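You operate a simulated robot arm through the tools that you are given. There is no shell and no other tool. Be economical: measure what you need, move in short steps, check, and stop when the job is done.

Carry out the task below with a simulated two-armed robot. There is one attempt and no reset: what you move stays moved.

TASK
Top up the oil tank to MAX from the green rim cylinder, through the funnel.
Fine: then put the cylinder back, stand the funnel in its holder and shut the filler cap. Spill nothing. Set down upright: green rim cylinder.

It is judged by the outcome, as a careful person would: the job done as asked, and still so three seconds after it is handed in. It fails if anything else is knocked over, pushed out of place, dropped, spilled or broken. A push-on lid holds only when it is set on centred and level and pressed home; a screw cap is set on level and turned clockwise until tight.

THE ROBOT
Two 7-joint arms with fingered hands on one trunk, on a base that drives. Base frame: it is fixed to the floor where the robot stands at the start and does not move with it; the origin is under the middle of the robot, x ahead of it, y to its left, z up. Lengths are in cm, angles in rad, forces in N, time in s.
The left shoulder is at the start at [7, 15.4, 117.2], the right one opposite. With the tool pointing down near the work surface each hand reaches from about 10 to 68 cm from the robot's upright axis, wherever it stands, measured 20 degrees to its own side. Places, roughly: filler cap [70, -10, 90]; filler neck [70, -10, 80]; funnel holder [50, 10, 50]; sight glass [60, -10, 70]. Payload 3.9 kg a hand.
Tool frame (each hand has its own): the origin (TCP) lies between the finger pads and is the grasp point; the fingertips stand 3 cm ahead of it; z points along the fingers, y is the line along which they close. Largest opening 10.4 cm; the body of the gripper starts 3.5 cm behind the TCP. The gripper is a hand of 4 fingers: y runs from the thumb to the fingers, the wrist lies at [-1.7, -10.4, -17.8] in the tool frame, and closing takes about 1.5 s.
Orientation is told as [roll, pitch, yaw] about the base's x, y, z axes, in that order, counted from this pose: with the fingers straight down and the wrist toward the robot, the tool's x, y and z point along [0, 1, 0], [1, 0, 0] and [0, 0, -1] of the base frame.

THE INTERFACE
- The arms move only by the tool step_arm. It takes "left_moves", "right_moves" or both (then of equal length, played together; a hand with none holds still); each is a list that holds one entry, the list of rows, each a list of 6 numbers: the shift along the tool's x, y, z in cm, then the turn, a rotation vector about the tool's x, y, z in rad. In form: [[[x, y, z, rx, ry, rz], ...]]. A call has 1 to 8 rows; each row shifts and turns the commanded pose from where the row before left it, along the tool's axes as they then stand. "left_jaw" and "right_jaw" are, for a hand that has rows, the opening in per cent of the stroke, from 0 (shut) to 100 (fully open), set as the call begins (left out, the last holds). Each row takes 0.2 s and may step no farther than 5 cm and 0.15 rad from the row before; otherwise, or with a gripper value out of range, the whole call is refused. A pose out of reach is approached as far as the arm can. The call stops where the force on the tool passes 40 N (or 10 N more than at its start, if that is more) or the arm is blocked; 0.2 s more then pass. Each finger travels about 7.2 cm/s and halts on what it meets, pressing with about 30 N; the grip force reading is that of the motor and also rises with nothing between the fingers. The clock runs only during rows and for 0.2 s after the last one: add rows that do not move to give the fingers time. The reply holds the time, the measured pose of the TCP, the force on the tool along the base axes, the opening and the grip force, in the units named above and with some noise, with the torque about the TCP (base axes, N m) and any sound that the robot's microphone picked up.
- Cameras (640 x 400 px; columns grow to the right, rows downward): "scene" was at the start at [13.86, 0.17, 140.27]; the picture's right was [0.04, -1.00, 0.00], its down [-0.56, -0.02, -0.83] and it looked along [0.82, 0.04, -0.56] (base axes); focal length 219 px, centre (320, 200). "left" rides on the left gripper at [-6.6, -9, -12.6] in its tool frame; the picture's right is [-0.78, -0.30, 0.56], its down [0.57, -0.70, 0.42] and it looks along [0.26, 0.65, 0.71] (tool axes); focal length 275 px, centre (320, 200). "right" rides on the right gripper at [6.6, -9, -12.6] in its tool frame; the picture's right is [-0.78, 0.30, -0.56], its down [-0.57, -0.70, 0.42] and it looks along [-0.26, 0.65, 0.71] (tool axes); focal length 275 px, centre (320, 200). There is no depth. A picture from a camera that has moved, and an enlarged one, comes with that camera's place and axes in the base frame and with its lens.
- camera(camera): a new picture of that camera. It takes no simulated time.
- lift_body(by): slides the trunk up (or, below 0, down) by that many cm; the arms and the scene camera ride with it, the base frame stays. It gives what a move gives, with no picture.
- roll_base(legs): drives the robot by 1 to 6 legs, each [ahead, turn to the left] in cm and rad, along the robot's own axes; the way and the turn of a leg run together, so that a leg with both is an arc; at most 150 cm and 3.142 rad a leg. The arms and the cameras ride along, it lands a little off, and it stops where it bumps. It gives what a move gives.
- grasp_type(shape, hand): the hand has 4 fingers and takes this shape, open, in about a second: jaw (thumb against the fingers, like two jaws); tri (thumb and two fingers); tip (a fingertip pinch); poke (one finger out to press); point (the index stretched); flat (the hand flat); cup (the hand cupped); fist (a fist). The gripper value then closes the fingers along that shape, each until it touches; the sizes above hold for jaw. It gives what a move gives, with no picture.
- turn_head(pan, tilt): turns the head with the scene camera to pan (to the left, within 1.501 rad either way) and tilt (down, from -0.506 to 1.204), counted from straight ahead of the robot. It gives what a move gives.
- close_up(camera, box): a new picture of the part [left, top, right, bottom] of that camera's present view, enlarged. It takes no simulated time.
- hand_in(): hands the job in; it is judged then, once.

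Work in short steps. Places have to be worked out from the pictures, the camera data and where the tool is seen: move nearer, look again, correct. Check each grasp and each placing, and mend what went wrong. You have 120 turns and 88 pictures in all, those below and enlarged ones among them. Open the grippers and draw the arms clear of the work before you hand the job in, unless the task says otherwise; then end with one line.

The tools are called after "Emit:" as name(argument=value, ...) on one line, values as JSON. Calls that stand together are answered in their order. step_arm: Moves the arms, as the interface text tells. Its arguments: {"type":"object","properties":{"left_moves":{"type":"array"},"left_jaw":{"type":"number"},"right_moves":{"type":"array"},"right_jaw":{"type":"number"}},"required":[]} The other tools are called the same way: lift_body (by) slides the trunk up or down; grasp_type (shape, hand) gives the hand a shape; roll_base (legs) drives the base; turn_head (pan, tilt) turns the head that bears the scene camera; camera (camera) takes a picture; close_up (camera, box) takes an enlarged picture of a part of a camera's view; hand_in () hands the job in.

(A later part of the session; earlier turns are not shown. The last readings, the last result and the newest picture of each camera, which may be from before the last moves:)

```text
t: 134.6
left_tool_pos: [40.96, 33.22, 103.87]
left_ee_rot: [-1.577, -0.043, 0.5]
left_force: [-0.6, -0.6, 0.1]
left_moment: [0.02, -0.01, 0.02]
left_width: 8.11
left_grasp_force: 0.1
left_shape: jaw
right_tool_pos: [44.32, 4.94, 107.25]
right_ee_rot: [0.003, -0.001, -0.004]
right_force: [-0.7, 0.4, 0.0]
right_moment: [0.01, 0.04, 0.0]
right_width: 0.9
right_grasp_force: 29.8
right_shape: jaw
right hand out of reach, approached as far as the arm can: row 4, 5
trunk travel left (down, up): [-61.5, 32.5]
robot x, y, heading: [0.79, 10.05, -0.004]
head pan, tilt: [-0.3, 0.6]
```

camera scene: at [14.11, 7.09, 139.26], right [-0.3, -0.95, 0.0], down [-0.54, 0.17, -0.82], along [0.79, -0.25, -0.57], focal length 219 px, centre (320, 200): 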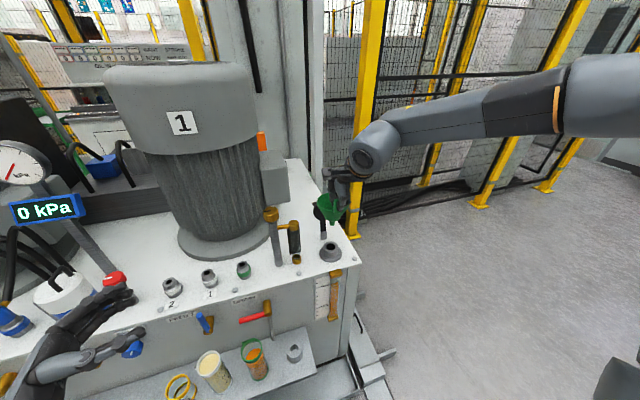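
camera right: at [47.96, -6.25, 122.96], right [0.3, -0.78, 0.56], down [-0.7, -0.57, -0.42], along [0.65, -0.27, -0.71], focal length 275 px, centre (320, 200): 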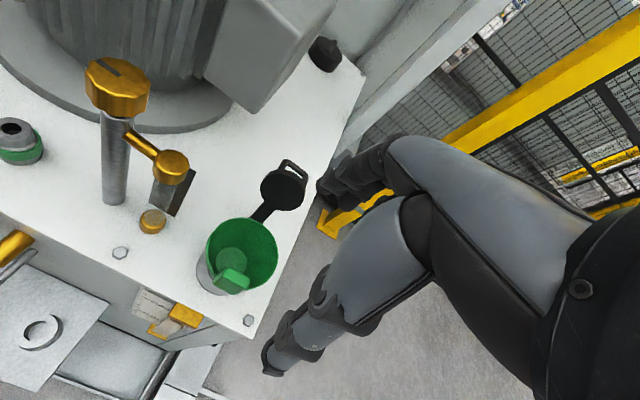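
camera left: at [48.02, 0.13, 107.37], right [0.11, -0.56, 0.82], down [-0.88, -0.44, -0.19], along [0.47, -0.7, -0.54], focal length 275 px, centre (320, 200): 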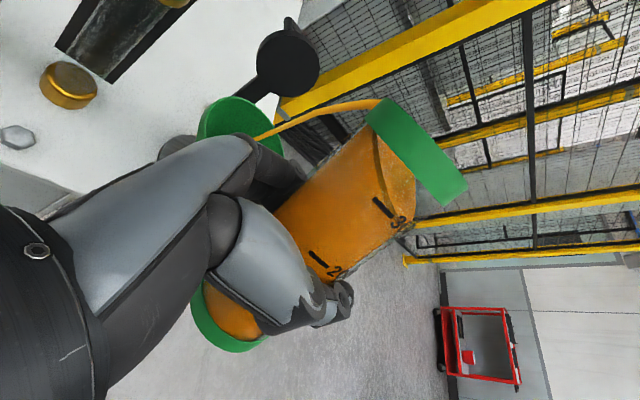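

I'm at the lateral reach limit, so I'll turn the base slightly left (0.03) for the last centimetre. Then I'll lower with trunk and arm to just above the holder and look.

Emit:
roll_base(legs=[[0, 0.03]])

Emit:
lift_body(by=-22)

Emit:
step_arm(right_moves=[[[0, 0.2, 2, 0, 0, 0], [0, 0.2, 2.5, 0, 0, 0], [0, 0.2, 2.5, 0, 0, 0], [0, 0, 2.5, 0, 0, 0], [0, 0, 1.5, 0, 0, 0], [0, 0, 0, 0, 0, 0]]])

Emit:
turn_head(pan=0.0, tilt=0.75)

Emit:
close_up(camera="scene", box=[220, 120, 440, 320])

```text
t: 135.3
left_tool_pos: [40.41, 34.37, 103.9]
left_ee_rot: [-1.575, -0.043, 0.532]
left_force: [0.0, 0.4, 0.2]
left_moment: [0.03, -0.03, 0.01]
left_width: 8.07
left_grasp_force: 0.1
left_shape: jaw
right_tool_pos: [44.35, 6.17, 107.15]
right_ee_rot: [0.001, 0.002, 0.028]
right_force: [-0.1, 0.3, -0.5]
right_moment: [-0.01, -0.01, -0.02]
right_width: 0.92
right_grasp_force: 29.9
right_shape: jaw
trunk travel left (down, up): [-61.5, 32.5]
robot x, y, heading: [0.69, 10.09, 0.026]
head pan, tilt: [-0.3, 0.6]
```

```text
t: 137.7
left_tool_pos: [40.31, 34.36, 81.91]
left_ee_rot: [-1.578, -0.042, 0.53]
left_force: [0.0, -0.6, 0.8]
left_moment: [0.01, 0.0, 0.02]
left_width: 8.1
left_grasp_force: 0.1
left_shape: jaw
right_tool_pos: [44.34, 6.16, 85.21]
right_ee_rot: [0.002, 0.0, 0.025]
right_force: [-0.3, 0.2, -0.8]
right_moment: [-0.02, 0.07, -0.03]
right_width: 0.91
right_grasp_force: 29.7
right_shape: jaw
trunk travel left (down, up): [-39.5, 54.5]
robot x, y, heading: [0.84, 10.45, 0.027]
head pan, tilt: [-0.3, 0.6]
```

```text
t: 139.1
left_tool_pos: [40.28, 34.4, 81.96]
left_ee_rot: [-1.579, -0.043, 0.531]
left_force: [0.5, 0.5, 0.0]
left_moment: [0.03, 0.04, 0.04]
left_width: 8.07
left_grasp_force: 0.0
left_shape: jaw
right_tool_pos: [42.93, 4.8, 79.19]
right_ee_rot: [0.003, 0.001, 0.027]
right_force: [-0.4, -0.9, -0.9]
right_moment: [-0.02, 0.04, 0.01]
right_width: 0.91
right_grasp_force: 30.4
right_shape: jaw
right hand out of reach, approached as far as the arm can: row 1, 3, 4
trunk travel left (down, up): [-39.5, 54.5]
robot x, y, heading: [0.68, 10.03, 0.025]
head pan, tilt: [-0.3, 0.6]
```

```text
t: 139.8
left_tool_pos: [40.33, 34.42, 81.9]
left_ee_rot: [-1.577, -0.041, 0.53]
left_force: [-1.0, 0.5, -0.3]
left_moment: [-0.02, 0.0, 0.0]
left_width: 8.09
left_grasp_force: 0.0
left_shape: jaw
right_tool_pos: [42.92, 4.88, 79.2]
right_ee_rot: [0.003, 0.001, 0.026]
right_force: [-0.7, 0.4, 0.2]
right_moment: [0.04, -0.01, 0.03]
right_width: 0.89
right_grasp_force: 30.1
right_shape: jaw
trunk travel left (down, up): [-39.5, 54.5]
robot x, y, heading: [0.61, 9.97, 0.028]
head pan, tilt: [0.0, 0.75]
```

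```text
2.00 times, centred on (330, 220) of scene
camera zoom: at [13.94, 10.09, 115.98], right [0.03, -1.0, 0.0], down [-0.68, -0.02, -0.73], along [0.73, 0.02, -0.68], focal length 438 px, centre (300, 160)
```

zoom: 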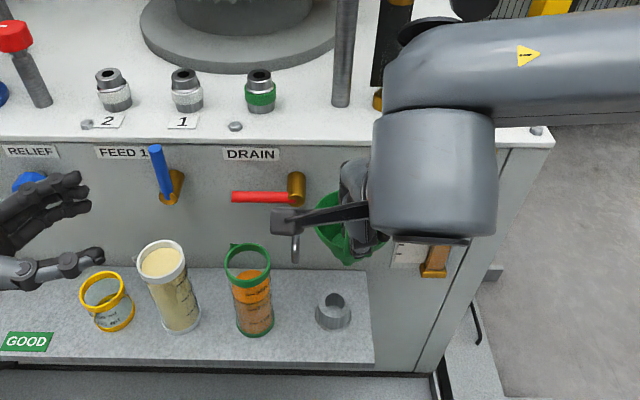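

The right arm is too cramped here: the target is too near and too far to its left. I'll raise the trunk, back off, and re-station the base about 15 cm further left and 5 cm back so the right arm works in its comfortable zone.

Emit:
lift_body(by=20)

Emit:
roll_base(legs=[[-25, 0], [0, 0.65], [25, 0], [0, -0.68]])

Emit:
step_arm(right_moves=[[[-1, 0.5, 0, 0, 0, 0], [-2, 1, 0, 0, 0, 0], [-2, 1, 0, 0, 0, 0], [-2, 1, 0, 0, 0, 0], [-2, 1, 0, 0, 0, 0], [-1.5, 0.5, 0, 0, 0, 0], [0, 0, 0, 0, 0, 0]]])

```text
t: 142.0
left_tool_pos: [40.34, 34.45, 101.96]
left_ee_rot: [-1.576, -0.042, 0.531]
left_force: [0.2, 0.3, -0.5]
left_moment: [-0.01, 0.0, -0.01]
left_width: 8.11
left_grasp_force: 0.0
left_shape: jaw
right_tool_pos: [42.92, 4.88, 99.22]
right_ee_rot: [0.001, 0.003, 0.027]
right_force: [0.3, 0.8, -0.2]
right_moment: [0.03, 0.07, 0.0]
right_width: 0.91
right_grasp_force: 29.8
right_shape: jaw
trunk travel left (down, up): [-59.5, 34.5]
robot x, y, heading: [0.95, 9.82, 0.027]
head pan, tilt: [0.0, 0.75]
```

```text
t: 148.9
left_tool_pos: [35.21, 49.05, 101.9]
left_ee_rot: [-1.576, -0.043, 0.516]
left_force: [0.0, 0.8, -0.4]
left_moment: [-0.02, -0.03, 0.02]
left_width: 8.12
left_grasp_force: 0.0
left_shape: jaw
right_tool_pos: [37.37, 19.59, 99.21]
right_ee_rot: [0.001, 0.002, 0.013]
right_force: [0.3, -0.4, 0.1]
right_moment: [-0.02, 0.01, -0.03]
right_width: 0.88
right_grasp_force: 29.6
right_shape: jaw
trunk travel left (down, up): [-59.5, 34.5]
robot x, y, heading: [-5.03, 25.11, 0.015]
head pan, tilt: [0.0, 0.75]
```

```text
t: 150.5
left_tool_pos: [35.22, 48.98, 101.81]
left_ee_rot: [-1.579, -0.043, 0.515]
left_force: [-0.3, 0.0, 0.2]
left_moment: [0.0, 0.0, -0.01]
left_width: 8.1
left_grasp_force: 0.1
left_shape: jaw
right_tool_pos: [42.48, 9.06, 99.36]
right_ee_rot: [0.002, 0.003, 0.011]
right_force: [0.4, 0.0, 0.5]
right_moment: [-0.02, 0.05, 0.0]
right_width: 0.92
right_grasp_force: 29.4
right_shape: jaw
trunk travel left (down, up): [-59.5, 34.5]
robot x, y, heading: [-5.08, 25.06, 0.012]
head pan, tilt: [0.0, 0.75]
```

Now a fine move to (45, 6.1), then I'll lower the trunk 26 cm and look.

Emit:
step_arm(right_moves=[[[-1.5, 1.2, 0, 0, 0, 0], [-1.5, 1.3, 0, 0, 0, 0], [0, 0, 0, 0, 0, 0]]])

Emit:
lift_body(by=-26)

Emit:
turn_head(pan=-0.3, tilt=0.75)

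Emit:
close_up(camera="scene", box=[240, 120, 420, 300])

```text
t: 151.3
left_tool_pos: [35.2, 49.18, 101.89]
left_ee_rot: [-1.577, -0.04, 0.515]
left_force: [0.7, 0.3, -0.2]
left_moment: [0.01, -0.02, 0.0]
left_width: 8.11
left_grasp_force: 0.1
left_shape: jaw
right_tool_pos: [45.0, 6.2, 99.34]
right_ee_rot: [0.002, 0.001, 0.012]
right_force: [-0.1, -0.1, -0.7]
right_moment: [-0.02, -0.02, 0.0]
right_width: 0.9
right_grasp_force: 30.0
right_shape: jaw
trunk travel left (down, up): [-59.5, 34.5]
robot x, y, heading: [-4.96, 25.44, 0.016]
head pan, tilt: [0.0, 0.75]
```

```text
t: 153.9
left_tool_pos: [35.17, 49.08, 75.92]
left_ee_rot: [-1.579, -0.042, 0.515]
left_force: [-0.3, -0.4, -0.3]
left_moment: [-0.03, 0.0, 0.01]
left_width: 8.11
left_grasp_force: 0.1
left_shape: jaw
right_tool_pos: [45.05, 6.1, 73.36]
right_ee_rot: [0.001, 0.002, 0.012]
right_force: [-0.1, -0.5, -0.2]
right_moment: [0.01, 0.04, 0.01]
right_width: 0.93
right_grasp_force: 29.9
right_shape: jaw
trunk travel left (down, up): [-33.5, 60.5]
robot x, y, heading: [-4.62, 25.24, 0.016]
head pan, tilt: [0.0, 0.75]
```

```text
t: 154.7
left_tool_pos: [35.23, 49.11, 75.85]
left_ee_rot: [-1.578, -0.043, 0.517]
left_force: [0.5, -0.1, 0.3]
left_moment: [0.01, 0.01, 0.0]
left_width: 8.08
left_grasp_force: 0.1
left_shape: jaw
right_tool_pos: [45.01, 6.05, 73.37]
right_ee_rot: [0.001, 0.003, 0.012]
right_force: [-0.4, -0.6, -1.1]
right_moment: [-0.05, 0.0, -0.01]
right_width: 0.93
right_grasp_force: 29.7
right_shape: jaw
trunk travel left (down, up): [-33.5, 60.5]
robot x, y, heading: [-4.63, 25.13, 0.021]
head pan, tilt: [-0.3, 0.75]
```

```text
2.22 times, centred on (330, 210) of scene
camera zoom: at [8.11, 22.67, 109.98], right [-0.28, -0.96, 0.0], down [-0.65, 0.19, -0.73], along [0.7, -0.21, -0.68], focal length 486 px, centre (298, 178)
```

zoom: 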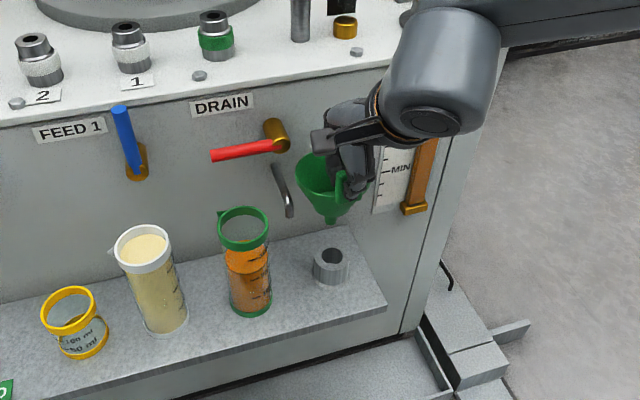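

The stem tip is at about (48.9, 6.0, 61), nearly over the holder. I'll shift y by -0.25 and lower 6 cm to bring the tip just above the hole, then zoom.

Emit:
step_arm(right_moves=[[[-0.25, 0, 0, 0, 0, 0], [0, 0, 0, 0, 0, 0]]])

Emit:
lift_body(by=-6.3)

Emit:
close_up(camera="scene", box=[290, 160, 370, 240])

```text
t: 155.3
left_tool_pos: [35.31, 49.08, 76.01]
left_ee_rot: [-1.577, -0.042, 0.516]
left_force: [-0.5, -1.0, 0.9]
left_moment: [0.01, -0.01, -0.01]
left_width: 8.1
left_grasp_force: 0.0
left_shape: jaw
right_tool_pos: [44.89, 5.91, 73.34]
right_ee_rot: [0.002, 0.002, 0.01]
right_force: [0.6, -0.4, 0.1]
right_moment: [-0.01, 0.0, 0.01]
right_width: 0.9
right_grasp_force: 29.7
right_shape: jaw
trunk travel left (down, up): [-33.5, 60.5]
robot x, y, heading: [-5.08, 25.1, 0.014]
head pan, tilt: [-0.3, 0.75]
```

```text
t: 156.3
left_tool_pos: [35.21, 49.07, 69.55]
left_ee_rot: [-1.578, -0.042, 0.517]
left_force: [-0.2, 0.0, -0.6]
left_moment: [0.01, -0.01, -0.03]
left_width: 8.07
left_grasp_force: 0.1
left_shape: jaw
right_tool_pos: [44.96, 5.87, 66.95]
right_ee_rot: [0.001, 0.002, 0.01]
right_force: [0.1, 0.0, 0.5]
right_moment: [-0.01, 0.02, 0.01]
right_width: 0.88
right_grasp_force: 29.6
right_shape: jaw
trunk travel left (down, up): [-27.2, 66.8]
robot x, y, heading: [-5.32, 25.49, 0.015]
head pan, tilt: [-0.3, 0.75]
```

```text
5.00 times, centred on (330, 200) of scene
camera zoom: at [8.1, 22.67, 103.68], right [-0.28, -0.96, 0.0], down [-0.65, 0.19, -0.73], along [0.7, -0.21, -0.68], focal length 1094 px, centre (270, 200)
```

zoom: 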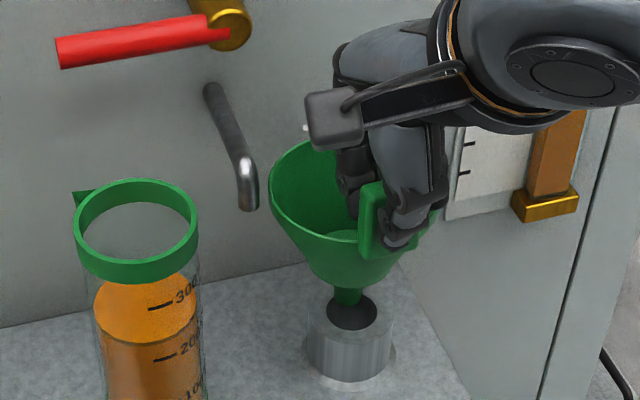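

The tip is right above the hole, about 0.3 cm to +y. I'll correct and lower gently by arm, watching force.

Emit:
step_arm(right_moves=[[[-0.25, 0, 0, 0, 0, 0], [0, 0, 0.8, 0, 0, 0], [0, 0, 0.8, 0, 0, 0], [0, 0, 0, 0, 0, 0]]])

Emit:
step_arm(right_moves=[[[0, 0, 0.6, 0, 0, 0], [0, 0, 0.6, 0, 0, 0], [0, 0, 0, 0, 0, 0]]])

```text
t: 157.3
left_tool_pos: [35.24, 49.07, 69.61]
left_ee_rot: [-1.578, -0.044, 0.516]
left_force: [0.2, 0.1, 0.4]
left_moment: [-0.03, 0.01, -0.01]
left_width: 8.07
left_grasp_force: 0.0
left_shape: jaw
right_tool_pos: [45.1, 5.7, 65.45]
right_ee_rot: [0.002, 0.0, 0.014]
right_force: [-1.3, 0.3, 6.4]
right_moment: [-0.01, -0.26, 0.02]
right_width: 0.96
right_grasp_force: 30.1
right_shape: jaw
trunk travel left (down, up): [-27.2, 66.8]
robot x, y, heading: [-4.96, 25.16, 0.01]
head pan, tilt: [-0.3, 0.75]
```

```text
t: 158.2
left_tool_pos: [35.24, 49.07, 69.67]
left_ee_rot: [-1.577, -0.042, 0.516]
left_force: [0.3, -0.4, 0.3]
left_moment: [-0.03, 0.0, -0.01]
left_width: 8.11
left_grasp_force: 0.0
left_shape: jaw
right_tool_pos: [45.03, 5.73, 64.1]
right_ee_rot: [0.002, 0.003, 0.013]
right_force: [6.4, -0.5, 0.2]
right_moment: [-0.03, -0.71, 0.03]
right_width: 0.97
right_grasp_force: 29.9
right_shape: jaw
trunk travel left (down, up): [-27.2, 66.8]
robot x, y, heading: [-4.79, 25.36, 0.011]
head pan, tilt: [-0.3, 0.75]
```

There's a lateral reaction (+x 6 N), so the stem is pushing on the hole wall. I'll look closely.

Emit:
close_up(camera="scene", box=[300, 170, 370, 240])

```text
5.71 times, centred on (335, 205) of scene
camera zoom: at [8.16, 22.67, 103.67], right [-0.28, -0.96, 0.0], down [-0.65, 0.19, -0.73], along [0.7, -0.21, -0.68], focal length 1250 px, centre (234, 171)
```

zoom: 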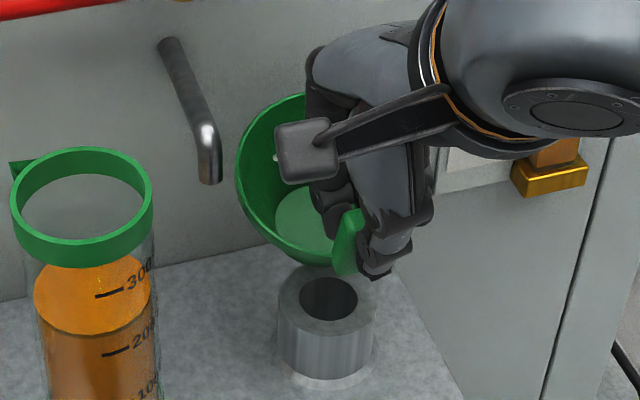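

The stem caught the holder's far rim and the funnel tipped in the grip. I'll raise it 6 cm and view the tilt.

Emit:
step_arm(right_moves=[[[0, 0, -1.5, 0, 0, 0], [0, 0, -2, 0, 0, 0], [0, 0, -2.5, 0, 0, 0], [0, 0, 0, 0, 0, 0]]])

Emit:
close_up(camera="scene", box=[290, 130, 370, 230])

```text
t: 159.2
left_tool_pos: [35.25, 49.1, 69.64]
left_ee_rot: [-1.577, -0.041, 0.518]
left_force: [0.4, 0.3, 0.7]
left_moment: [-0.01, -0.01, 0.0]
left_width: 8.08
left_grasp_force: 0.1
left_shape: jaw
right_tool_pos: [45.07, 5.74, 70.55]
right_ee_rot: [0.002, 0.005, 0.012]
right_force: [0.2, 0.2, -0.6]
right_moment: [0.0, -0.02, 0.01]
right_width: 0.91
right_grasp_force: 29.6
right_shape: jaw
trunk travel left (down, up): [-27.2, 66.8]
robot x, y, heading: [-4.75, 25.25, 0.015]
head pan, tilt: [-0.3, 0.75]
```

```text
4.00 times, centred on (330, 180) of scene
camera zoom: at [8.12, 22.66, 103.68], right [-0.28, -0.96, 0.0], down [-0.65, 0.19, -0.73], along [0.7, -0.21, -0.68], focal length 875 px, centre (280, 280)
```

zoom: 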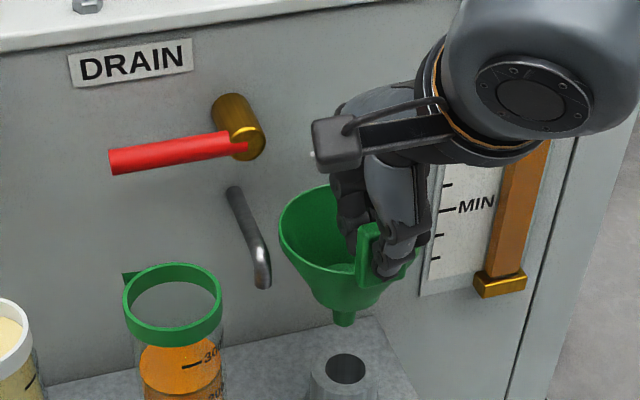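

The funnel sprang back upright. Comparing tip and hole in both views, the tip is about 0.4 cm to +y and about 0.3 cm toward the robot. I'll shift accordingly and descend in small steps.

Emit:
step_arm(right_moves=[[[-0.4, 0.3, 0, 0, 0, 0], [0, 0, 1.5, 0, 0, 0], [0, 0, 1.5, 0, 0, 0], [0, 0, 1.5, 0, 0, 0], [0, 0, 0, 0, 0, 0]]])

Emit:
step_arm(right_moves=[[[0, 0, 0.5, 0, 0, 0], [0, 0, 0.3, 0, 0, 0], [0, 0, 0, 0, 0, 0]]])

```text
t: 160.3
left_tool_pos: [35.09, 49.08, 69.64]
left_ee_rot: [-1.578, -0.044, 0.518]
left_force: [-0.2, -0.2, 0.0]
left_moment: [0.03, 0.01, -0.01]
left_width: 8.08
left_grasp_force: 0.0
left_shape: jaw
right_tool_pos: [45.21, 5.16, 65.98]
right_ee_rot: [0.002, -0.002, 0.013]
right_force: [-5.5, 0.6, 12.7]
right_moment: [-0.04, -0.03, 0.02]
right_width: 0.98
right_grasp_force: 30.0
right_shape: jaw
trunk travel left (down, up): [-27.2, 66.8]
robot x, y, heading: [-4.84, 25.21, 0.018]
head pan, tilt: [-0.3, 0.75]
```

```text
t: 161.2
left_tool_pos: [35.19, 49.11, 69.59]
left_ee_rot: [-1.577, -0.041, 0.516]
left_force: [-0.7, 0.6, 0.4]
left_moment: [-0.02, -0.02, 0.0]
left_width: 8.11
left_grasp_force: 0.0
left_shape: jaw
right_tool_pos: [45.35, 5.21, 64.83]
right_ee_rot: [0.001, 0.002, 0.013]
right_force: [3.6, 0.2, -0.6]
right_moment: [-0.03, -0.39, -0.01]
right_width: 0.98
right_grasp_force: 29.4
right_shape: jaw
trunk travel left (down, up): [-27.2, 66.8]
robot x, y, heading: [-5.09, 25.04, 0.011]
head pan, tilt: [-0.3, 0.75]
```

Contact again, and its direction (-x push) says the stem is on the far side. I'll raise, shift about 0.8 cm toward the robot, and view it just above the hole.

Emit:
step_arm(right_moves=[[[0, 0, -2, 0, 0, 0], [0, 0, -2, 0, 0, 0], [0, -0.8, 0, 0, 0, 0], [0, 0, 1.6, 0, 0, 0], [0, 0, 0, 0, 0, 0]]])

Emit:
close_up(camera="scene", box=[310, 180, 360, 230])

```text
t: 162.3
left_tool_pos: [35.19, 49.07, 69.74]
left_ee_rot: [-1.577, -0.041, 0.515]
left_force: [-1.0, 0.5, 0.3]
left_moment: [0.01, -0.03, -0.05]
left_width: 8.09
left_grasp_force: 0.0
left_shape: jaw
right_tool_pos: [44.7, 4.98, 67.55]
right_ee_rot: [0.003, 0.002, 0.012]
right_force: [-0.7, 0.1, -0.5]
right_moment: [-0.01, -0.01, -0.02]
right_width: 0.89
right_grasp_force: 30.6
right_shape: jaw
trunk travel left (down, up): [-27.2, 66.8]
robot x, y, heading: [-4.94, 24.97, 0.017]
head pan, tilt: [-0.3, 0.75]
```

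```text
8.00 times, centred on (335, 205) of scene
camera zoom: at [8.11, 22.66, 103.68], right [-0.28, -0.96, 0.0], down [-0.65, 0.19, -0.73], along [0.7, -0.21, -0.68], focal length 1751 px, centre (200, 160)
```

zoom: 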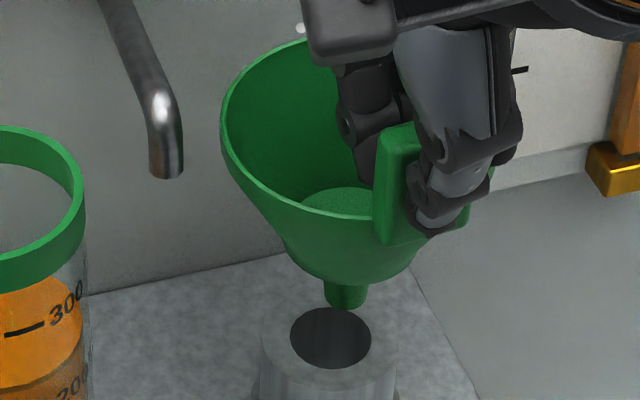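

The view now shows the tip about 0.6 cm too far to -y and about 0.2 too far in x. I'll correct and descend in small steps.

Emit:
step_arm(right_moves=[[[0.6, -0.2, 0, 0, 0, 0], [0, 0, 0, 0, 0, 0], [0, 0, 0.8, 0, 0, 0], [0, 0, 0.8, 0, 0, 0], [0, 0, 0, 0, 0, 0]]])

Emit:
step_arm(right_moves=[[[0, 0, 0.4, 0, 0, 0], [0, 0, 0, 0, 0, 0]]])

```text
t: 163.6
left_tool_pos: [35.16, 48.96, 69.71]
left_ee_rot: [-1.578, -0.044, 0.516]
left_force: [-1.0, -1.0, 0.0]
left_moment: [-0.02, 0.01, -0.03]
left_width: 8.06
left_grasp_force: 0.0
left_shape: jaw
right_tool_pos: [44.15, 5.79, 65.9]
right_ee_rot: [0.002, 0.002, 0.013]
right_force: [-3.1, -0.1, 7.7]
right_moment: [-0.02, -0.07, 0.0]
right_width: 0.91
right_grasp_force: 29.7
right_shape: jaw
trunk travel left (down, up): [-27.2, 66.8]
robot x, y, heading: [-4.85, 24.89, 0.013]
head pan, tilt: [-0.3, 0.75]
```

```text
t: 164.2
left_tool_pos: [35.01, 49.08, 69.69]
left_ee_rot: [-1.581, -0.044, 0.516]
left_force: [0.1, 0.3, 0.0]
left_moment: [-0.03, -0.01, 0.0]
left_width: 8.08
left_grasp_force: 0.1
left_shape: jaw
right_tool_pos: [44.27, 5.81, 65.34]
right_ee_rot: [0.001, 0.001, 0.012]
right_force: [-5.7, -0.7, 12.3]
right_moment: [-0.04, -0.08, -0.01]
right_width: 0.96
right_grasp_force: 29.7
right_shape: jaw
trunk travel left (down, up): [-27.2, 66.8]
robot x, y, heading: [-5.16, 25.42, 0.011]
head pan, tilt: [-0.3, 0.75]
```

There's contact again at the same height. I'll look at this contact state directly.

Emit:
close_up(camera="scene", box=[310, 180, 360, 230])

```text
8.00 times, centred on (335, 205) of scene
camera zoom: at [7.92, 22.71, 103.72], right [-0.28, -0.96, 0.0], down [-0.65, 0.19, -0.73], along [0.7, -0.21, -0.68], focal length 1751 px, centre (200, 160)
```

zoom: 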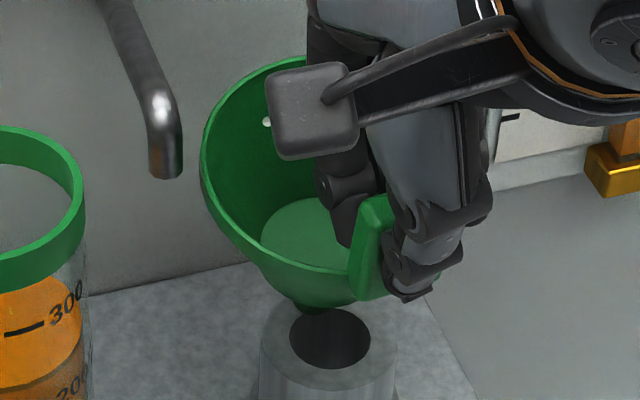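

The stem is resting on the far-left part of the ring, so y is about 0.5 too high. I'll raise, go to x≈44.0, y≈5.3, and descend.

Emit:
step_arm(right_moves=[[[0, 0, -1.5, 0, 0, 0], [0, 0, -1.2, 0, 0, 0], [-0.5, -0.15, 0, 0, 0, 0], [0, 0, 0, 0, 0, 0], [0, 0, 0.9, 0, 0, 0], [0, 0, 0.8, 0, 0, 0], [0, 0, 0, 0, 0, 0]]])

Emit:
step_arm(right_moves=[[[0, 0, 0.4, 0, 0, 0], [0, 0, 0, 0, 0, 0]]])

```text
t: 165.8
left_tool_pos: [35.15, 49.07, 69.67]
left_ee_rot: [-1.578, -0.041, 0.516]
left_force: [0.0, -0.2, 0.6]
left_moment: [-0.01, 0.01, 0.01]
left_width: 8.1
left_grasp_force: 0.0
left_shape: jaw
right_tool_pos: [44.07, 5.33, 66.27]
right_ee_rot: [0.001, 0.001, 0.01]
right_force: [-0.6, 0.5, 2.1]
right_moment: [0.04, 0.01, 0.03]
right_width: 0.9
right_grasp_force: 30.0
right_shape: jaw
trunk travel left (down, up): [-27.2, 66.8]
robot x, y, heading: [-5.05, 25.26, 0.016]
head pan, tilt: [-0.3, 0.75]
```

```text
t: 166.3
left_tool_pos: [34.98, 48.99, 69.74]
left_ee_rot: [-1.577, -0.044, 0.518]
left_force: [0.0, -0.1, -0.1]
left_moment: [-0.04, 0.0, 0.04]
left_width: 8.1
left_grasp_force: 0.1
left_shape: jaw
right_tool_pos: [44.06, 5.24, 65.97]
right_ee_rot: [0.001, -0.001, 0.012]
right_force: [-1.7, 0.5, 7.2]
right_moment: [0.02, -0.07, 0.05]
right_width: 0.91
right_grasp_force: 30.0
right_shape: jaw
trunk travel left (down, up): [-27.2, 66.8]
robot x, y, heading: [-4.7, 25.18, 0.013]
head pan, tilt: [-0.3, 0.75]
```

Re-analysing, the tip's displacement in that picture is purely along +x, so y≈5.7 was right and x must be about 43.3. I'll move there and descend.

Emit:
step_arm(right_moves=[[[0, 0, -1, 0, 0, 0], [0.4, -0.7, 0, 0, 0, 0], [0, 0, 0, 0, 0, 0], [0, 0, 0.7, 0, 0, 0], [0, 0, 0.5, 0, 0, 0], [0, 0, 0, 0, 0, 0]]])

Emit:
step_arm(right_moves=[[[0, 0, 0.4, 0, 0, 0], [0, 0, 0, 0, 0, 0]]])

```text
t: 167.8
left_tool_pos: [35.2, 49.13, 69.69]
left_ee_rot: [-1.578, -0.04, 0.517]
left_force: [-0.5, 0.2, 0.0]
left_moment: [0.01, -0.02, 0.05]
left_width: 8.1
left_grasp_force: 0.1
left_shape: jaw
right_tool_pos: [43.58, 5.76, 65.62]
right_ee_rot: [0.003, 0.001, 0.013]
right_force: [-0.4, -0.7, -0.7]
right_moment: [-0.02, 0.04, 0.01]
right_width: 0.9
right_grasp_force: 30.0
right_shape: jaw
trunk travel left (down, up): [-27.2, 66.8]
robot x, y, heading: [-4.97, 25.53, 0.016]
head pan, tilt: [-0.3, 0.75]
```

```text
t: 168.3
left_tool_pos: [35.44, 49.05, 69.67]
left_ee_rot: [-1.579, -0.041, 0.516]
left_force: [-0.2, 0.2, -0.1]
left_moment: [-0.04, 0.0, 0.03]
left_width: 8.09
left_grasp_force: 0.1
left_shape: jaw
right_tool_pos: [43.68, 5.78, 65.22]
right_ee_rot: [0.002, 0.002, 0.012]
right_force: [-0.6, -1.1, 0.2]
right_moment: [-0.01, 0.05, 0.0]
right_width: 0.86
right_grasp_force: 29.6
right_shape: jaw
trunk travel left (down, up): [-27.2, 66.8]
robot x, y, heading: [-4.84, 25.14, 0.014]
head pan, tilt: [-0.3, 0.75]
```

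No contact now at 65.2, so the stem is entering. I'll continue gently until it seats.

Emit:
step_arm(right_moves=[[[0, 0, 0.4, 0, 0, 0], [0, 0, 0.4, 0, 0, 0], [0, 0, 0, 0, 0, 0]]])

Emit:
step_arm(right_moves=[[[0, 0, 0.3, 0, 0, 0], [0, 0, 0.3, 0, 0, 0], [0, 0, 0, 0, 0, 0]]])

```text
t: 169.2
left_tool_pos: [35.28, 49.17, 69.61]
left_ee_rot: [-1.578, -0.042, 0.517]
left_force: [0.1, -0.6, -0.2]
left_moment: [0.01, 0.01, 0.01]
left_width: 8.07
left_grasp_force: 0.1
left_shape: jaw
right_tool_pos: [43.52, 5.61, 64.49]
right_ee_rot: [0.002, 0.002, 0.012]
right_force: [0.0, -0.5, -0.1]
right_moment: [-0.03, 0.01, -0.02]
right_width: 0.89
right_grasp_force: 30.1
right_shape: jaw
trunk travel left (down, up): [-27.2, 66.8]
robot x, y, heading: [-4.92, 25.14, 0.011]
head pan, tilt: [-0.3, 0.75]
```

```text
t: 169.9
left_tool_pos: [35.15, 49.04, 69.51]
left_ee_rot: [-1.58, -0.042, 0.518]
left_force: [-0.2, -0.2, -1.0]
left_moment: [0.02, -0.02, -0.05]
left_width: 8.08
left_grasp_force: 0.1
left_shape: jaw
right_tool_pos: [43.33, 5.7, 63.87]
right_ee_rot: [0.004, 0.002, 0.011]
right_force: [0.2, -0.1, -0.6]
right_moment: [0.02, 0.03, 0.01]
right_width: 0.89
right_grasp_force: 30.1
right_shape: jaw
trunk travel left (down, up): [-27.2, 66.8]
robot x, y, heading: [-5.13, 25.14, 0.016]
head pan, tilt: [-0.3, 0.75]
```

Still free at 63.9, with the stem over 2 cm in. I'll continue down.

Emit:
step_arm(right_moves=[[[0, 0, 0.3, 0, 0, 0], [0, 0, 0.3, 0, 0, 0], [0, 0, 0, 0, 0, 0]]])

Emit:
step_arm(right_moves=[[[0, 0, 0.3, 0, 0, 0], [0, 0, 0, 0, 0, 0]]])

```text
t: 170.8
left_tool_pos: [35.23, 49.13, 69.69]
left_ee_rot: [-1.577, -0.041, 0.517]
left_force: [0.3, 0.7, -0.5]
left_moment: [0.0, 0.02, 0.0]
left_width: 8.11
left_grasp_force: 0.1
left_shape: jaw
right_tool_pos: [43.26, 5.58, 63.3]
right_ee_rot: [0.001, 0.004, 0.011]
right_force: [-0.5, 0.2, 0.7]
right_moment: [0.01, -0.03, 0.01]
right_width: 0.91
right_grasp_force: 29.7
right_shape: jaw
trunk travel left (down, up): [-27.2, 66.8]
robot x, y, heading: [-4.72, 25.02, 0.008]
head pan, tilt: [-0.3, 0.75]
```

```text
t: 171.3
left_tool_pos: [35.19, 49.16, 69.68]
left_ee_rot: [-1.577, -0.045, 0.516]
left_force: [-0.3, -1.0, -0.2]
left_moment: [-0.02, 0.0, -0.02]
left_width: 8.12
left_grasp_force: 0.0
left_shape: jaw
right_tool_pos: [43.32, 5.74, 63.01]
right_ee_rot: [0.002, -0.001, 0.013]
right_force: [-1.7, -0.4, 6.7]
right_moment: [0.01, -0.04, -0.01]
right_width: 0.89
right_grasp_force: 29.8
right_shape: jaw
trunk travel left (down, up): [-27.2, 66.8]
robot x, y, heading: [-4.54, 25.45, 0.012]
head pan, tilt: [-0.3, 0.75]
```

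Contact at 63.0 with 6.7 N looks like seating. I'll verify with one zoom before releasing.

Emit:
close_up(camera="scene", box=[290, 160, 380, 240])

```text
5.00 times, centred on (335, 200) of scene
camera zoom: at [8.02, 22.69, 103.7], right [-0.28, -0.96, 0.0], down [-0.65, 0.19, -0.73], along [0.7, -0.21, -0.68], focal length 1094 px, centre (245, 200)
```

zoom: 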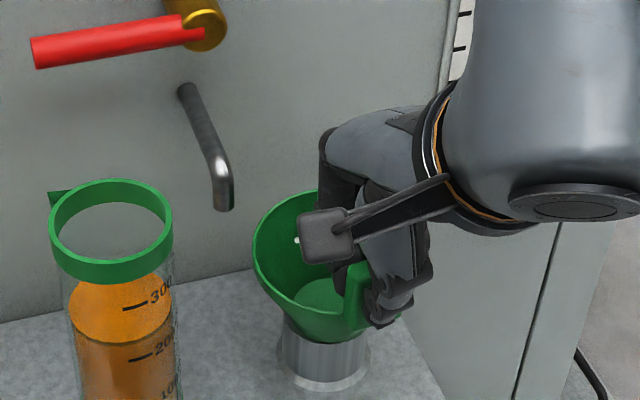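

It's seated in the holder. I'll ease up slightly, open the fingers modestly, and rise straight up.

Emit:
step_arm(right_moves=[[[0, 0, -0.15, 0, 0, 0], [0, 0, 0, 0, 0, 0], [0, 0, 0, 0, 0, 0], [0, 0, 0, 0, 0, 0]]], right_jaw=35)

Emit:
step_arm(right_moves=[[[0, 0, -1, 0, 0, 0], [0, 0, -2, 0, 0, 0], [0, 0, -2, 0, 0, 0], [0, 0, -2, 0, 0, 0], [0, 0, -2, 0, 0, 0], [0, 0, 0, 0, 0, 0]]])

```text
t: 172.3
left_tool_pos: [35.21, 49.03, 69.6]
left_ee_rot: [-1.578, -0.042, 0.518]
left_force: [-0.4, -0.7, 0.0]
left_moment: [0.03, 0.0, -0.02]
left_width: 8.1
left_grasp_force: 0.1
left_shape: jaw
right_tool_pos: [43.5, 5.68, 63.14]
right_ee_rot: [0.001, 0.002, 0.011]
right_force: [0.3, -0.4, 0.6]
right_moment: [0.01, -0.02, 0.0]
right_width: 3.62
right_grasp_force: 0.0
right_shape: jaw
trunk travel left (down, up): [-27.2, 66.8]
robot x, y, heading: [-4.31, 25.02, 0.012]
head pan, tilt: [-0.3, 0.75]
```

```text
t: 173.8
left_tool_pos: [35.11, 49.16, 69.59]
left_ee_rot: [-1.578, -0.043, 0.518]
left_force: [-0.4, -0.4, 0.3]
left_moment: [0.01, -0.01, 0.01]
left_width: 8.08
left_grasp_force: 0.0
left_shape: jaw
right_tool_pos: [43.73, 5.85, 72.16]
right_ee_rot: [0.001, 0.001, 0.012]
right_force: [-0.9, -1.2, 0.8]
right_moment: [0.0, 0.03, -0.02]
right_width: 3.61
right_grasp_force: 0.0
right_shape: jaw
trunk travel left (down, up): [-27.2, 66.8]
robot x, y, heading: [-4.96, 25.11, 0.019]
head pan, tilt: [-0.3, 0.75]
```

The funnel stands released in its holder. For the cap (disc near (74, -12, 92), hinge near (72, 82)), I'll raise the trunk and re-station the base nearer to the filler side.

Emit:
lift_body(by=38)

Emit:
roll_base(legs=[[-20, 0], [0, -0.52], [34, 0], [0, 0.505]])

```text
t: 177.4
left_tool_pos: [35.17, 49.04, 107.65]
left_ee_rot: [-1.579, -0.042, 0.515]
left_force: [-0.5, 0.3, 0.8]
left_moment: [-0.02, -0.02, 0.02]
left_width: 8.09
left_grasp_force: 0.1
left_shape: jaw
right_tool_pos: [43.66, 5.88, 110.15]
right_ee_rot: [0.001, 0.003, 0.011]
right_force: [-0.5, -0.3, -0.1]
right_moment: [0.02, 0.01, -0.03]
right_width: 3.6
right_grasp_force: 0.0
right_shape: jaw
trunk travel left (down, up): [-65.2, 28.8]
robot x, y, heading: [-5.24, 25.26, 0.018]
head pan, tilt: [-0.3, 0.75]
```

```text
t: 183.8
left_tool_pos: [44.68, 32.0, 107.57]
left_ee_rot: [-1.577, -0.043, 0.506]
left_force: [0.8, -0.1, 0.1]
left_moment: [0.0, 0.01, 0.04]
left_width: 8.08
left_grasp_force: 0.0
left_shape: jaw
right_tool_pos: [52.86, -11.37, 110.31]
right_ee_rot: [0.001, 0.002, 0.003]
right_force: [-0.6, 0.5, 0.1]
right_moment: [-0.01, 0.0, -0.02]
right_width: 3.62
right_grasp_force: 0.1
right_shape: jaw
trunk travel left (down, up): [-65.2, 28.8]
robot x, y, heading: [4.35, 8.27, 0.004]
head pan, tilt: [-0.3, 0.75]
```

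I'll extend the right hand over the cap (fingers to go behind it, thumb in front), staying at z 110.

Emit:
step_arm(right_moves=[[[-0.1, 2.5, 0, 0, 0, 0], [-0.1, 3, 0, 0, 0, 0], [-0.1, 3, 0, 0, 0, 0], [-0.1, 3, 0, 0, 0, 0], [-0.1, 3, 0, 0, 0, 0], [-0.1, 3, 0, 0, 0, 0], [-0.1, 3, 0, 0, 0, 0], [0, 0, 0, 0, 0, 0]]], right_jaw=70)

Emit:
camera(camera="right")

```text
t: 185.6
left_tool_pos: [44.8, 32.03, 107.59]
left_ee_rot: [-1.577, -0.043, 0.505]
left_force: [0.5, 0.2, -1.5]
left_moment: [0.02, 0.01, 0.02]
left_width: 8.06
left_grasp_force: 0.0
left_shape: jaw
right_tool_pos: [69.84, -14.02, 111.01]
right_ee_rot: [0.002, 0.002, 0.004]
right_force: [0.2, -0.4, -0.6]
right_moment: [-0.03, 0.02, -0.01]
right_width: 7.26
right_grasp_force: 0.1
right_shape: jaw
right hand out of reach, approached as far as the arm can: row 6, 7
trunk travel left (down, up): [-65.2, 28.8]
robot x, y, heading: [4.68, 8.13, 0.004]
head pan, tilt: [-0.3, 0.75]
```

```text
1 pictures are left
camera right: at [60.76, -7.6, 123.55], right [0.3, -0.78, 0.56], down [-0.7, -0.57, -0.42], along [0.65, -0.26, -0.71], focal length 275 px, centre (320, 200)
```

right: 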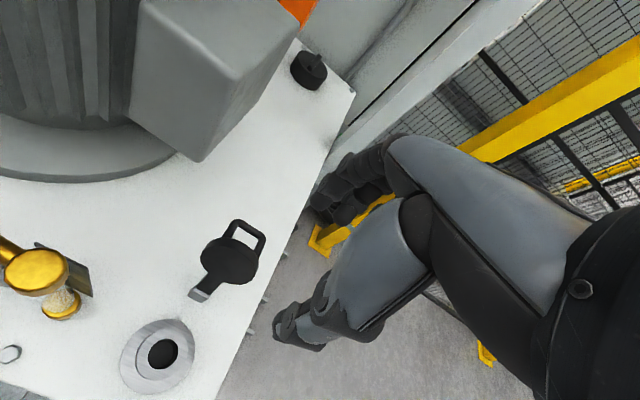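

The neck centre is at about (63.5, -12) and the cap leans back about 25° (loop top near (76, -11.5, 95)). I need a bit more reach, so I'll drive 4 cm forward and tilt the fingers forward 0.35.

Emit:
roll_base(legs=[[4, 0]])

Emit:
step_arm(right_moves=[[[0, 0, 0, -0.12, 0, 0], [0, 0, 0, -0.12, 0, 0], [0, 0, 0, -0.11, 0, 0], [0, 0, 0, 0, 0, 0]]])

```text
t: 186.4
left_tool_pos: [48.24, 32.06, 107.84]
left_ee_rot: [-1.578, -0.045, 0.508]
left_force: [-0.7, -0.1, -0.2]
left_moment: [0.02, 0.01, 0.01]
left_width: 8.12
left_grasp_force: 0.0
left_shape: jaw
right_tool_pos: [73.27, -13.9, 111.32]
right_ee_rot: [0.002, -0.006, 0.005]
right_force: [-0.6, -0.3, 0.2]
right_moment: [-0.03, -0.04, -0.01]
right_width: 7.24
right_grasp_force: 0.0
right_shape: jaw
trunk travel left (down, up): [-65.2, 28.8]
robot x, y, heading: [8.34, 8.28, 0.008]
head pan, tilt: [-0.3, 0.75]
```

```text
t: 187.4
left_tool_pos: [48.55, 32.02, 107.68]
left_ee_rot: [-1.579, -0.043, 0.509]
left_force: [0.5, 0.3, 0.1]
left_moment: [0.04, 0.03, 0.02]
left_width: 8.11
left_grasp_force: 0.1
left_shape: jaw
right_tool_pos: [73.6, -14.0, 110.97]
right_ee_rot: [0.004, -0.352, 0.003]
right_force: [0.0, -0.3, -0.1]
right_moment: [-0.01, -0.03, 0.02]
right_width: 7.24
right_grasp_force: 0.0
right_shape: jaw
trunk travel left (down, up): [-65.2, 28.8]
robot x, y, heading: [8.43, 8.43, 0.005]
head pan, tilt: [-0.3, 0.75]
```

Pose is as wanted. I'll descend so the thumb passes in front of the cap and the fingers behind it.

Emit:
step_arm(right_moves=[[[1.1, 0.6, 0.2, 0, 0, 0], [1.1, 0.4, 0.2, 0, 0, 0], [0, -0.75, 2.2, 0, 0, 0], [0, -0.75, 2.2, 0, 0, 0], [0, -0.75, 2.2, 0, 0, 0], [0, -0.75, 2.2, 0, 0, 0], [0, -0.75, 2.2, 0, 0, 0], [0, 0, 0, 0, 0, 0]]])

Emit:
step_arm(right_moves=[[[0, -0.5, 1.5, 0, 0, 0], [0, -0.5, 1.5, 0, 0, 0], [0, 0, 0, 0, 0, 0]]])

```text
t: 189.2
left_tool_pos: [48.57, 32.02, 107.67]
left_ee_rot: [-1.577, -0.042, 0.507]
left_force: [0.2, 0.0, 0.2]
left_moment: [0.0, -0.01, -0.03]
left_width: 8.07
left_grasp_force: 0.0
left_shape: jaw
right_tool_pos: [72.61, -13.5, 100.86]
right_ee_rot: [0.003, -0.351, 0.004]
right_force: [0.2, 0.7, -0.3]
right_moment: [-0.02, -0.01, 0.03]
right_width: 7.24
right_grasp_force: 0.1
right_shape: jaw
right hand out of reach, approached as far as the arm can: row 5, 6, 7
trunk travel left (down, up): [-65.2, 28.8]
robot x, y, heading: [8.35, 8.27, 0.005]
head pan, tilt: [-0.3, 0.75]
```

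```text
t: 190.1
left_tool_pos: [48.65, 32.05, 107.57]
left_ee_rot: [-1.576, -0.042, 0.508]
left_force: [-0.4, -0.6, 0.7]
left_moment: [0.01, 0.0, -0.02]
left_width: 8.1
left_grasp_force: 0.1
left_shape: jaw
right_tool_pos: [71.27, -14.37, 98.96]
right_ee_rot: [0.002, -0.352, 0.001]
right_force: [-0.1, 0.4, -0.3]
right_moment: [0.05, 0.01, 0.04]
right_width: 7.26
right_grasp_force: 0.1
right_shape: jaw
right hand out of reach, approached as far as the arm can: row 1, 2
trunk travel left (down, up): [-65.2, 28.8]
robot x, y, heading: [8.91, 8.42, 0.007]
head pan, tilt: [-0.3, 0.75]
```

The arm is at its reach limit when low, so I'll go back up and forward, then use the trunk for the descent.

Emit:
step_arm(right_moves=[[[0, 1.1, -2.9, 0, 0, 0], [0, 1.1, -2.9, 0, 0, 0], [1.2, 1.6, 0.6, 0, 0, 0], [1.4, 1.6, 0.6, 0, 0, 0], [0, 0, 0, 0, 0, 0]]])

```text
t: 191.2
left_tool_pos: [48.46, 32.0, 107.5]
left_ee_rot: [-1.577, -0.043, 0.507]
left_force: [-0.6, -0.1, 0.6]
left_moment: [0.04, 0.01, 0.03]
left_width: 8.11
left_grasp_force: 0.0
left_shape: jaw
right_tool_pos: [74.14, -11.75, 105.5]
right_ee_rot: [0.004, -0.351, 0.003]
right_force: [-0.1, 0.5, -0.6]
right_moment: [0.05, 0.0, 0.0]
right_width: 7.23
right_grasp_force: 0.0
right_shape: jaw
right hand out of reach, approached as far as the arm can: row 4
trunk travel left (down, up): [-65.2, 28.8]
robot x, y, heading: [8.49, 8.57, 0.005]
head pan, tilt: [-0.3, 0.75]
```

That's the right place. I'll lower the trunk 10 cm in two stages, watching force.

Emit:
lift_body(by=-7)

Emit:
lift_body(by=-3.5)

```text
t: 192.3
left_tool_pos: [48.54, 32.09, 100.56]
left_ee_rot: [-1.578, -0.042, 0.509]
left_force: [0.7, -0.3, 0.4]
left_moment: [0.0, 0.0, 0.01]
left_width: 8.1
left_grasp_force: 0.1
left_shape: jaw
right_tool_pos: [74.31, -11.87, 98.58]
right_ee_rot: [0.005, -0.35, 0.004]
right_force: [-0.1, 0.7, -0.3]
right_moment: [-0.02, 0.03, 0.03]
right_width: 7.28
right_grasp_force: 0.0
right_shape: jaw
trunk travel left (down, up): [-58.2, 35.8]
robot x, y, heading: [8.15, 8.73, 0.008]
head pan, tilt: [-0.3, 0.75]
```

```text
t: 193.1
left_tool_pos: [48.5, 32.03, 97.06]
left_ee_rot: [-1.579, -0.041, 0.508]
left_force: [-0.3, 0.1, -0.2]
left_moment: [0.04, -0.05, -0.01]
left_width: 8.09
left_grasp_force: 0.0
left_shape: jaw
right_tool_pos: [74.33, -11.78, 94.95]
right_ee_rot: [0.003, -0.353, 0.004]
right_force: [-0.5, 0.4, -0.1]
right_moment: [-0.01, -0.02, -0.01]
right_width: 7.24
right_grasp_force: 0.1
right_shape: jaw
trunk travel left (down, up): [-54.7, 39.3]
robot x, y, heading: [7.86, 8.07, 0.003]
head pan, tilt: [-0.3, 0.75]
```

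No contact so far. I'll close the fingers to test whether the cap is between them.

Emit:
step_arm(right_moves=[[[0, 0, 0, 0, 0, 0], [0, 0, 0, 0, 0, 0], [0, 0, 0, 0, 0, 0], [0, 0, 0, 0, 0, 0], [0, 0, 0, 0, 0, 0], [0, 0, 0, 0, 0, 0]]], right_jaw=2)

```text
t: 194.5
left_tool_pos: [48.38, 32.03, 97.22]
left_ee_rot: [-1.578, -0.042, 0.508]
left_force: [-0.1, 0.1, -0.1]
left_moment: [-0.02, 0.03, 0.02]
left_width: 8.09
left_grasp_force: 0.1
left_shape: jaw
right_tool_pos: [74.03, -11.87, 95.09]
right_ee_rot: [0.003, -0.349, 0.004]
right_force: [-16.1, 0.5, -3.5]
right_moment: [-0.06, 0.71, -0.04]
right_width: 1.53
right_grasp_force: 29.9
right_shape: jaw
trunk travel left (down, up): [-54.7, 39.3]
robot x, y, heading: [8.18, 8.27, 0.006]
head pan, tilt: [-0.3, 0.75]
```

The cap is between thumb and fingers (1.5 cm, resting at its open stop). I'll loosen to about 2.6 cm and swing it forward along the hinge arc past vertical.

Emit:
step_arm(right_moves=[[[0, 0, 0, 0, 0, 0], [0, 0, 0, 0, 0, 0], [0, -1.5, -0.8, 0, 0, 0], [0, -1.5, -0.8, 0, 0, 0], [0, -2, -0.35, 0.08, 0, 0], [0, -2, -0.35, 0.08, 0, 0], [0, 0, 0, 0, 0, 0]]], right_jaw=26)

```text
t: 196.1
left_tool_pos: [48.24, 32.08, 97.34]
left_ee_rot: [-1.579, -0.046, 0.509]
left_force: [-0.6, 0.3, -0.3]
left_moment: [-0.03, -0.02, 0.01]
left_width: 8.1
left_grasp_force: 0.0
left_shape: jaw
right_tool_pos: [66.76, -11.83, 95.44]
right_ee_rot: [0.005, -0.198, 0.002]
right_force: [-4.3, -9.2, 29.9]
right_moment: [-0.49, -0.9, -0.25]
right_width: 2.82
right_grasp_force: 0.0
right_shape: jaw
trunk travel left (down, up): [-54.7, 39.3]
robot x, y, heading: [8.23, 8.59, 0.003]
head pan, tilt: [-0.3, 0.75]
```

The cap top is pressing up into the palm (30 N). I'll raise the hand 2 cm to relieve it and open wider.

Emit:
step_arm(right_moves=[[[0, 0.2, -1, 0, 0, 0], [0, 0.2, -1, 0, 0, 0], [0, 0, 0, 0, 0, 0]]], right_jaw=45)

```text
t: 196.9
left_tool_pos: [48.54, 32.16, 97.15]
left_ee_rot: [-1.577, -0.042, 0.507]
left_force: [0.9, 0.1, -0.2]
left_moment: [0.01, 0.0, -0.01]
left_width: 8.1
left_grasp_force: 0.0
left_shape: jaw
right_tool_pos: [66.88, -11.73, 97.05]
right_ee_rot: [0.004, -0.19, 0.005]
right_force: [0.2, 0.1, -0.2]
right_moment: [-0.01, -0.01, 0.01]
right_width: 4.64
right_grasp_force: 0.1
right_shape: jaw
trunk travel left (down, up): [-54.7, 39.3]
robot x, y, heading: [8.33, 8.28, 0.006]
head pan, tilt: [-0.3, 0.75]
```

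It's free now. I'll open wider and continue pushing forward and slightly down with the fingers behind it.

Emit:
step_arm(right_moves=[[[0, -1.5, 0, 0, 0, 0], [0, -1.8, 0.4, 0, 0, 0], [0, -1.8, 0.7, 0, 0, 0], [0, 0, 0, 0, 0, 0]]], right_jaw=80)

```text
t: 197.9
left_tool_pos: [48.3, 31.98, 97.27]
left_ee_rot: [-1.579, -0.044, 0.508]
left_force: [0.2, -1.0, -0.6]
left_moment: [0.01, 0.0, -0.01]
left_width: 8.08
left_grasp_force: 0.1
left_shape: jaw
right_tool_pos: [62.0, -12.01, 95.2]
right_ee_rot: [0.004, -0.195, 0.004]
right_force: [-11.0, -5.4, 19.5]
right_moment: [-0.17, -0.87, -0.38]
right_width: 7.95
right_grasp_force: 0.1
right_shape: jaw
trunk travel left (down, up): [-54.7, 39.3]
robot x, y, heading: [8.37, 8.69, 0.003]
head pan, tilt: [-0.3, 0.75]
```

The moments place the contact at the back of the far fingers: they slipped over the cap's top and are now in front of it. I'll raise, move back over it with an open hand, and go lower this time.

Emit:
step_arm(right_moves=[[[0, 0.5, -2.5, 0, 0, 0], [0, 0.6, -3, 0, 0, 0], [0, 3, 0.6, 0, 0, 0], [0, 3.2, 0.6, 0, 0, 0], [0, 3.2, 0.6, 0, 0, 0], [0, 0, 0, 0, 0, 0]]], right_jaw=72)

```text
t: 199.3
left_tool_pos: [48.53, 32.07, 97.18]
left_ee_rot: [-1.578, -0.041, 0.508]
left_force: [0.2, 0.1, 0.6]
left_moment: [0.0, 0.01, 0.03]
left_width: 8.09
left_grasp_force: 0.1
left_shape: jaw
right_tool_pos: [71.75, -11.91, 100.53]
right_ee_rot: [0.001, -0.192, 0.006]
right_force: [0.0, 0.1, 0.2]
right_moment: [-0.03, 0.0, -0.03]
right_width: 7.49
right_grasp_force: 0.0
right_shape: jaw
trunk travel left (down, up): [-54.7, 39.3]
robot x, y, heading: [8.03, 8.43, 0.004]
head pan, tilt: [-0.3, 0.75]
```

I'll shift forward 1.3 cm and lower by trunk in stages.

Emit:
step_arm(right_moves=[[[0, 1.3, 0.25, 0, 0, 0], [0, 0, 0, 0, 0, 0]]])

Emit:
lift_body(by=-6)

Emit:
lift_body(by=-2.5)

Emit:
step_arm(right_moves=[[[0, 0, 0, 0, 0, 0], [0, 0, 0, 0, 0, 0], [0, 0, 0, 0, 0, 0], [0, 0, 0, 0, 0, 0], [0, 0, 0, 0, 0, 0], [0, 0, 0, 0, 0, 0]]], right_jaw=2)

```text
t: 199.9
left_tool_pos: [48.46, 32.03, 97.21]
left_ee_rot: [-1.578, -0.042, 0.507]
left_force: [-0.3, 0.3, 0.0]
left_moment: [0.0, 0.01, 0.0]
left_width: 8.07
left_grasp_force: 0.1
left_shape: jaw
right_tool_pos: [72.96, -12.0, 100.55]
right_ee_rot: [0.005, -0.193, 0.004]
right_force: [0.0, -0.6, 0.1]
right_moment: [0.05, 0.01, -0.03]
right_width: 7.47
right_grasp_force: 0.0
right_shape: jaw
trunk travel left (down, up): [-54.7, 39.3]
robot x, y, heading: [8.26, 8.43, 0.003]
head pan, tilt: [-0.3, 0.75]
```

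```text
t: 200.6
left_tool_pos: [48.44, 31.98, 93.76]
left_ee_rot: [-1.578, -0.044, 0.505]
left_force: [0.1, 0.4, -0.8]
left_moment: [-0.02, 0.02, 0.01]
left_width: 8.08
left_grasp_force: 0.1
left_shape: jaw
right_tool_pos: [73.29, -11.7, 98.6]
right_ee_rot: [0.016, -0.219, 0.004]
right_force: [-6.1, -0.7, 24.1]
right_moment: [-0.16, 1.41, -0.02]
right_width: 7.69
right_grasp_force: 0.0
right_shape: jaw
trunk travel left (down, up): [-51.2, 42.8]
robot x, y, heading: [7.98, 8.32, 0.003]
head pan, tilt: [-0.3, 0.75]
stopped: the force on the tool passed its limit at 48 N (the readings are from after the stop); the commanded pose is now the measured one
```

```text
t: 200.9
left_tool_pos: [48.48, 31.86, 93.12]
left_ee_rot: [-1.579, -0.045, 0.504]
left_force: [-0.2, -0.1, -1.0]
left_moment: [-0.03, 0.03, 0.01]
left_width: 8.09
left_grasp_force: 0.1
left_shape: jaw
right_tool_pos: [73.48, -11.54, 98.61]
right_ee_rot: [0.026, -0.231, 0.002]
right_force: [-6.0, -1.8, 26.9]
right_moment: [-0.18, 1.46, 0.0]
right_width: 7.65
right_grasp_force: 0.0
right_shape: jaw
trunk travel left (down, up): [-50.6, 43.4]
robot x, y, heading: [7.81, 8.35, 0.004]
head pan, tilt: [-0.3, 0.75]
stopped: the force on the tool passed its limit at 44 N (the readings are from after the stop); the commanded pose is now the measured one
```

```text
t: 202.3
left_tool_pos: [48.64, 32.0, 93.05]
left_ee_rot: [-1.576, -0.042, 0.506]
left_force: [-0.5, -0.2, 0.2]
left_moment: [0.0, 0.01, 0.0]
left_width: 8.1
left_grasp_force: 0.0
left_shape: jaw
right_tool_pos: [73.49, -11.45, 97.92]
right_ee_rot: [0.021, -0.221, 0.001]
right_force: [-0.4, -0.2, 0.4]
right_moment: [-0.03, -0.02, -0.01]
right_width: 0.22
right_grasp_force: 0.0
right_shape: jaw
trunk travel left (down, up): [-50.6, 43.4]
robot x, y, heading: [8.46, 8.39, 0.003]
head pan, tilt: [-0.3, 0.75]
```

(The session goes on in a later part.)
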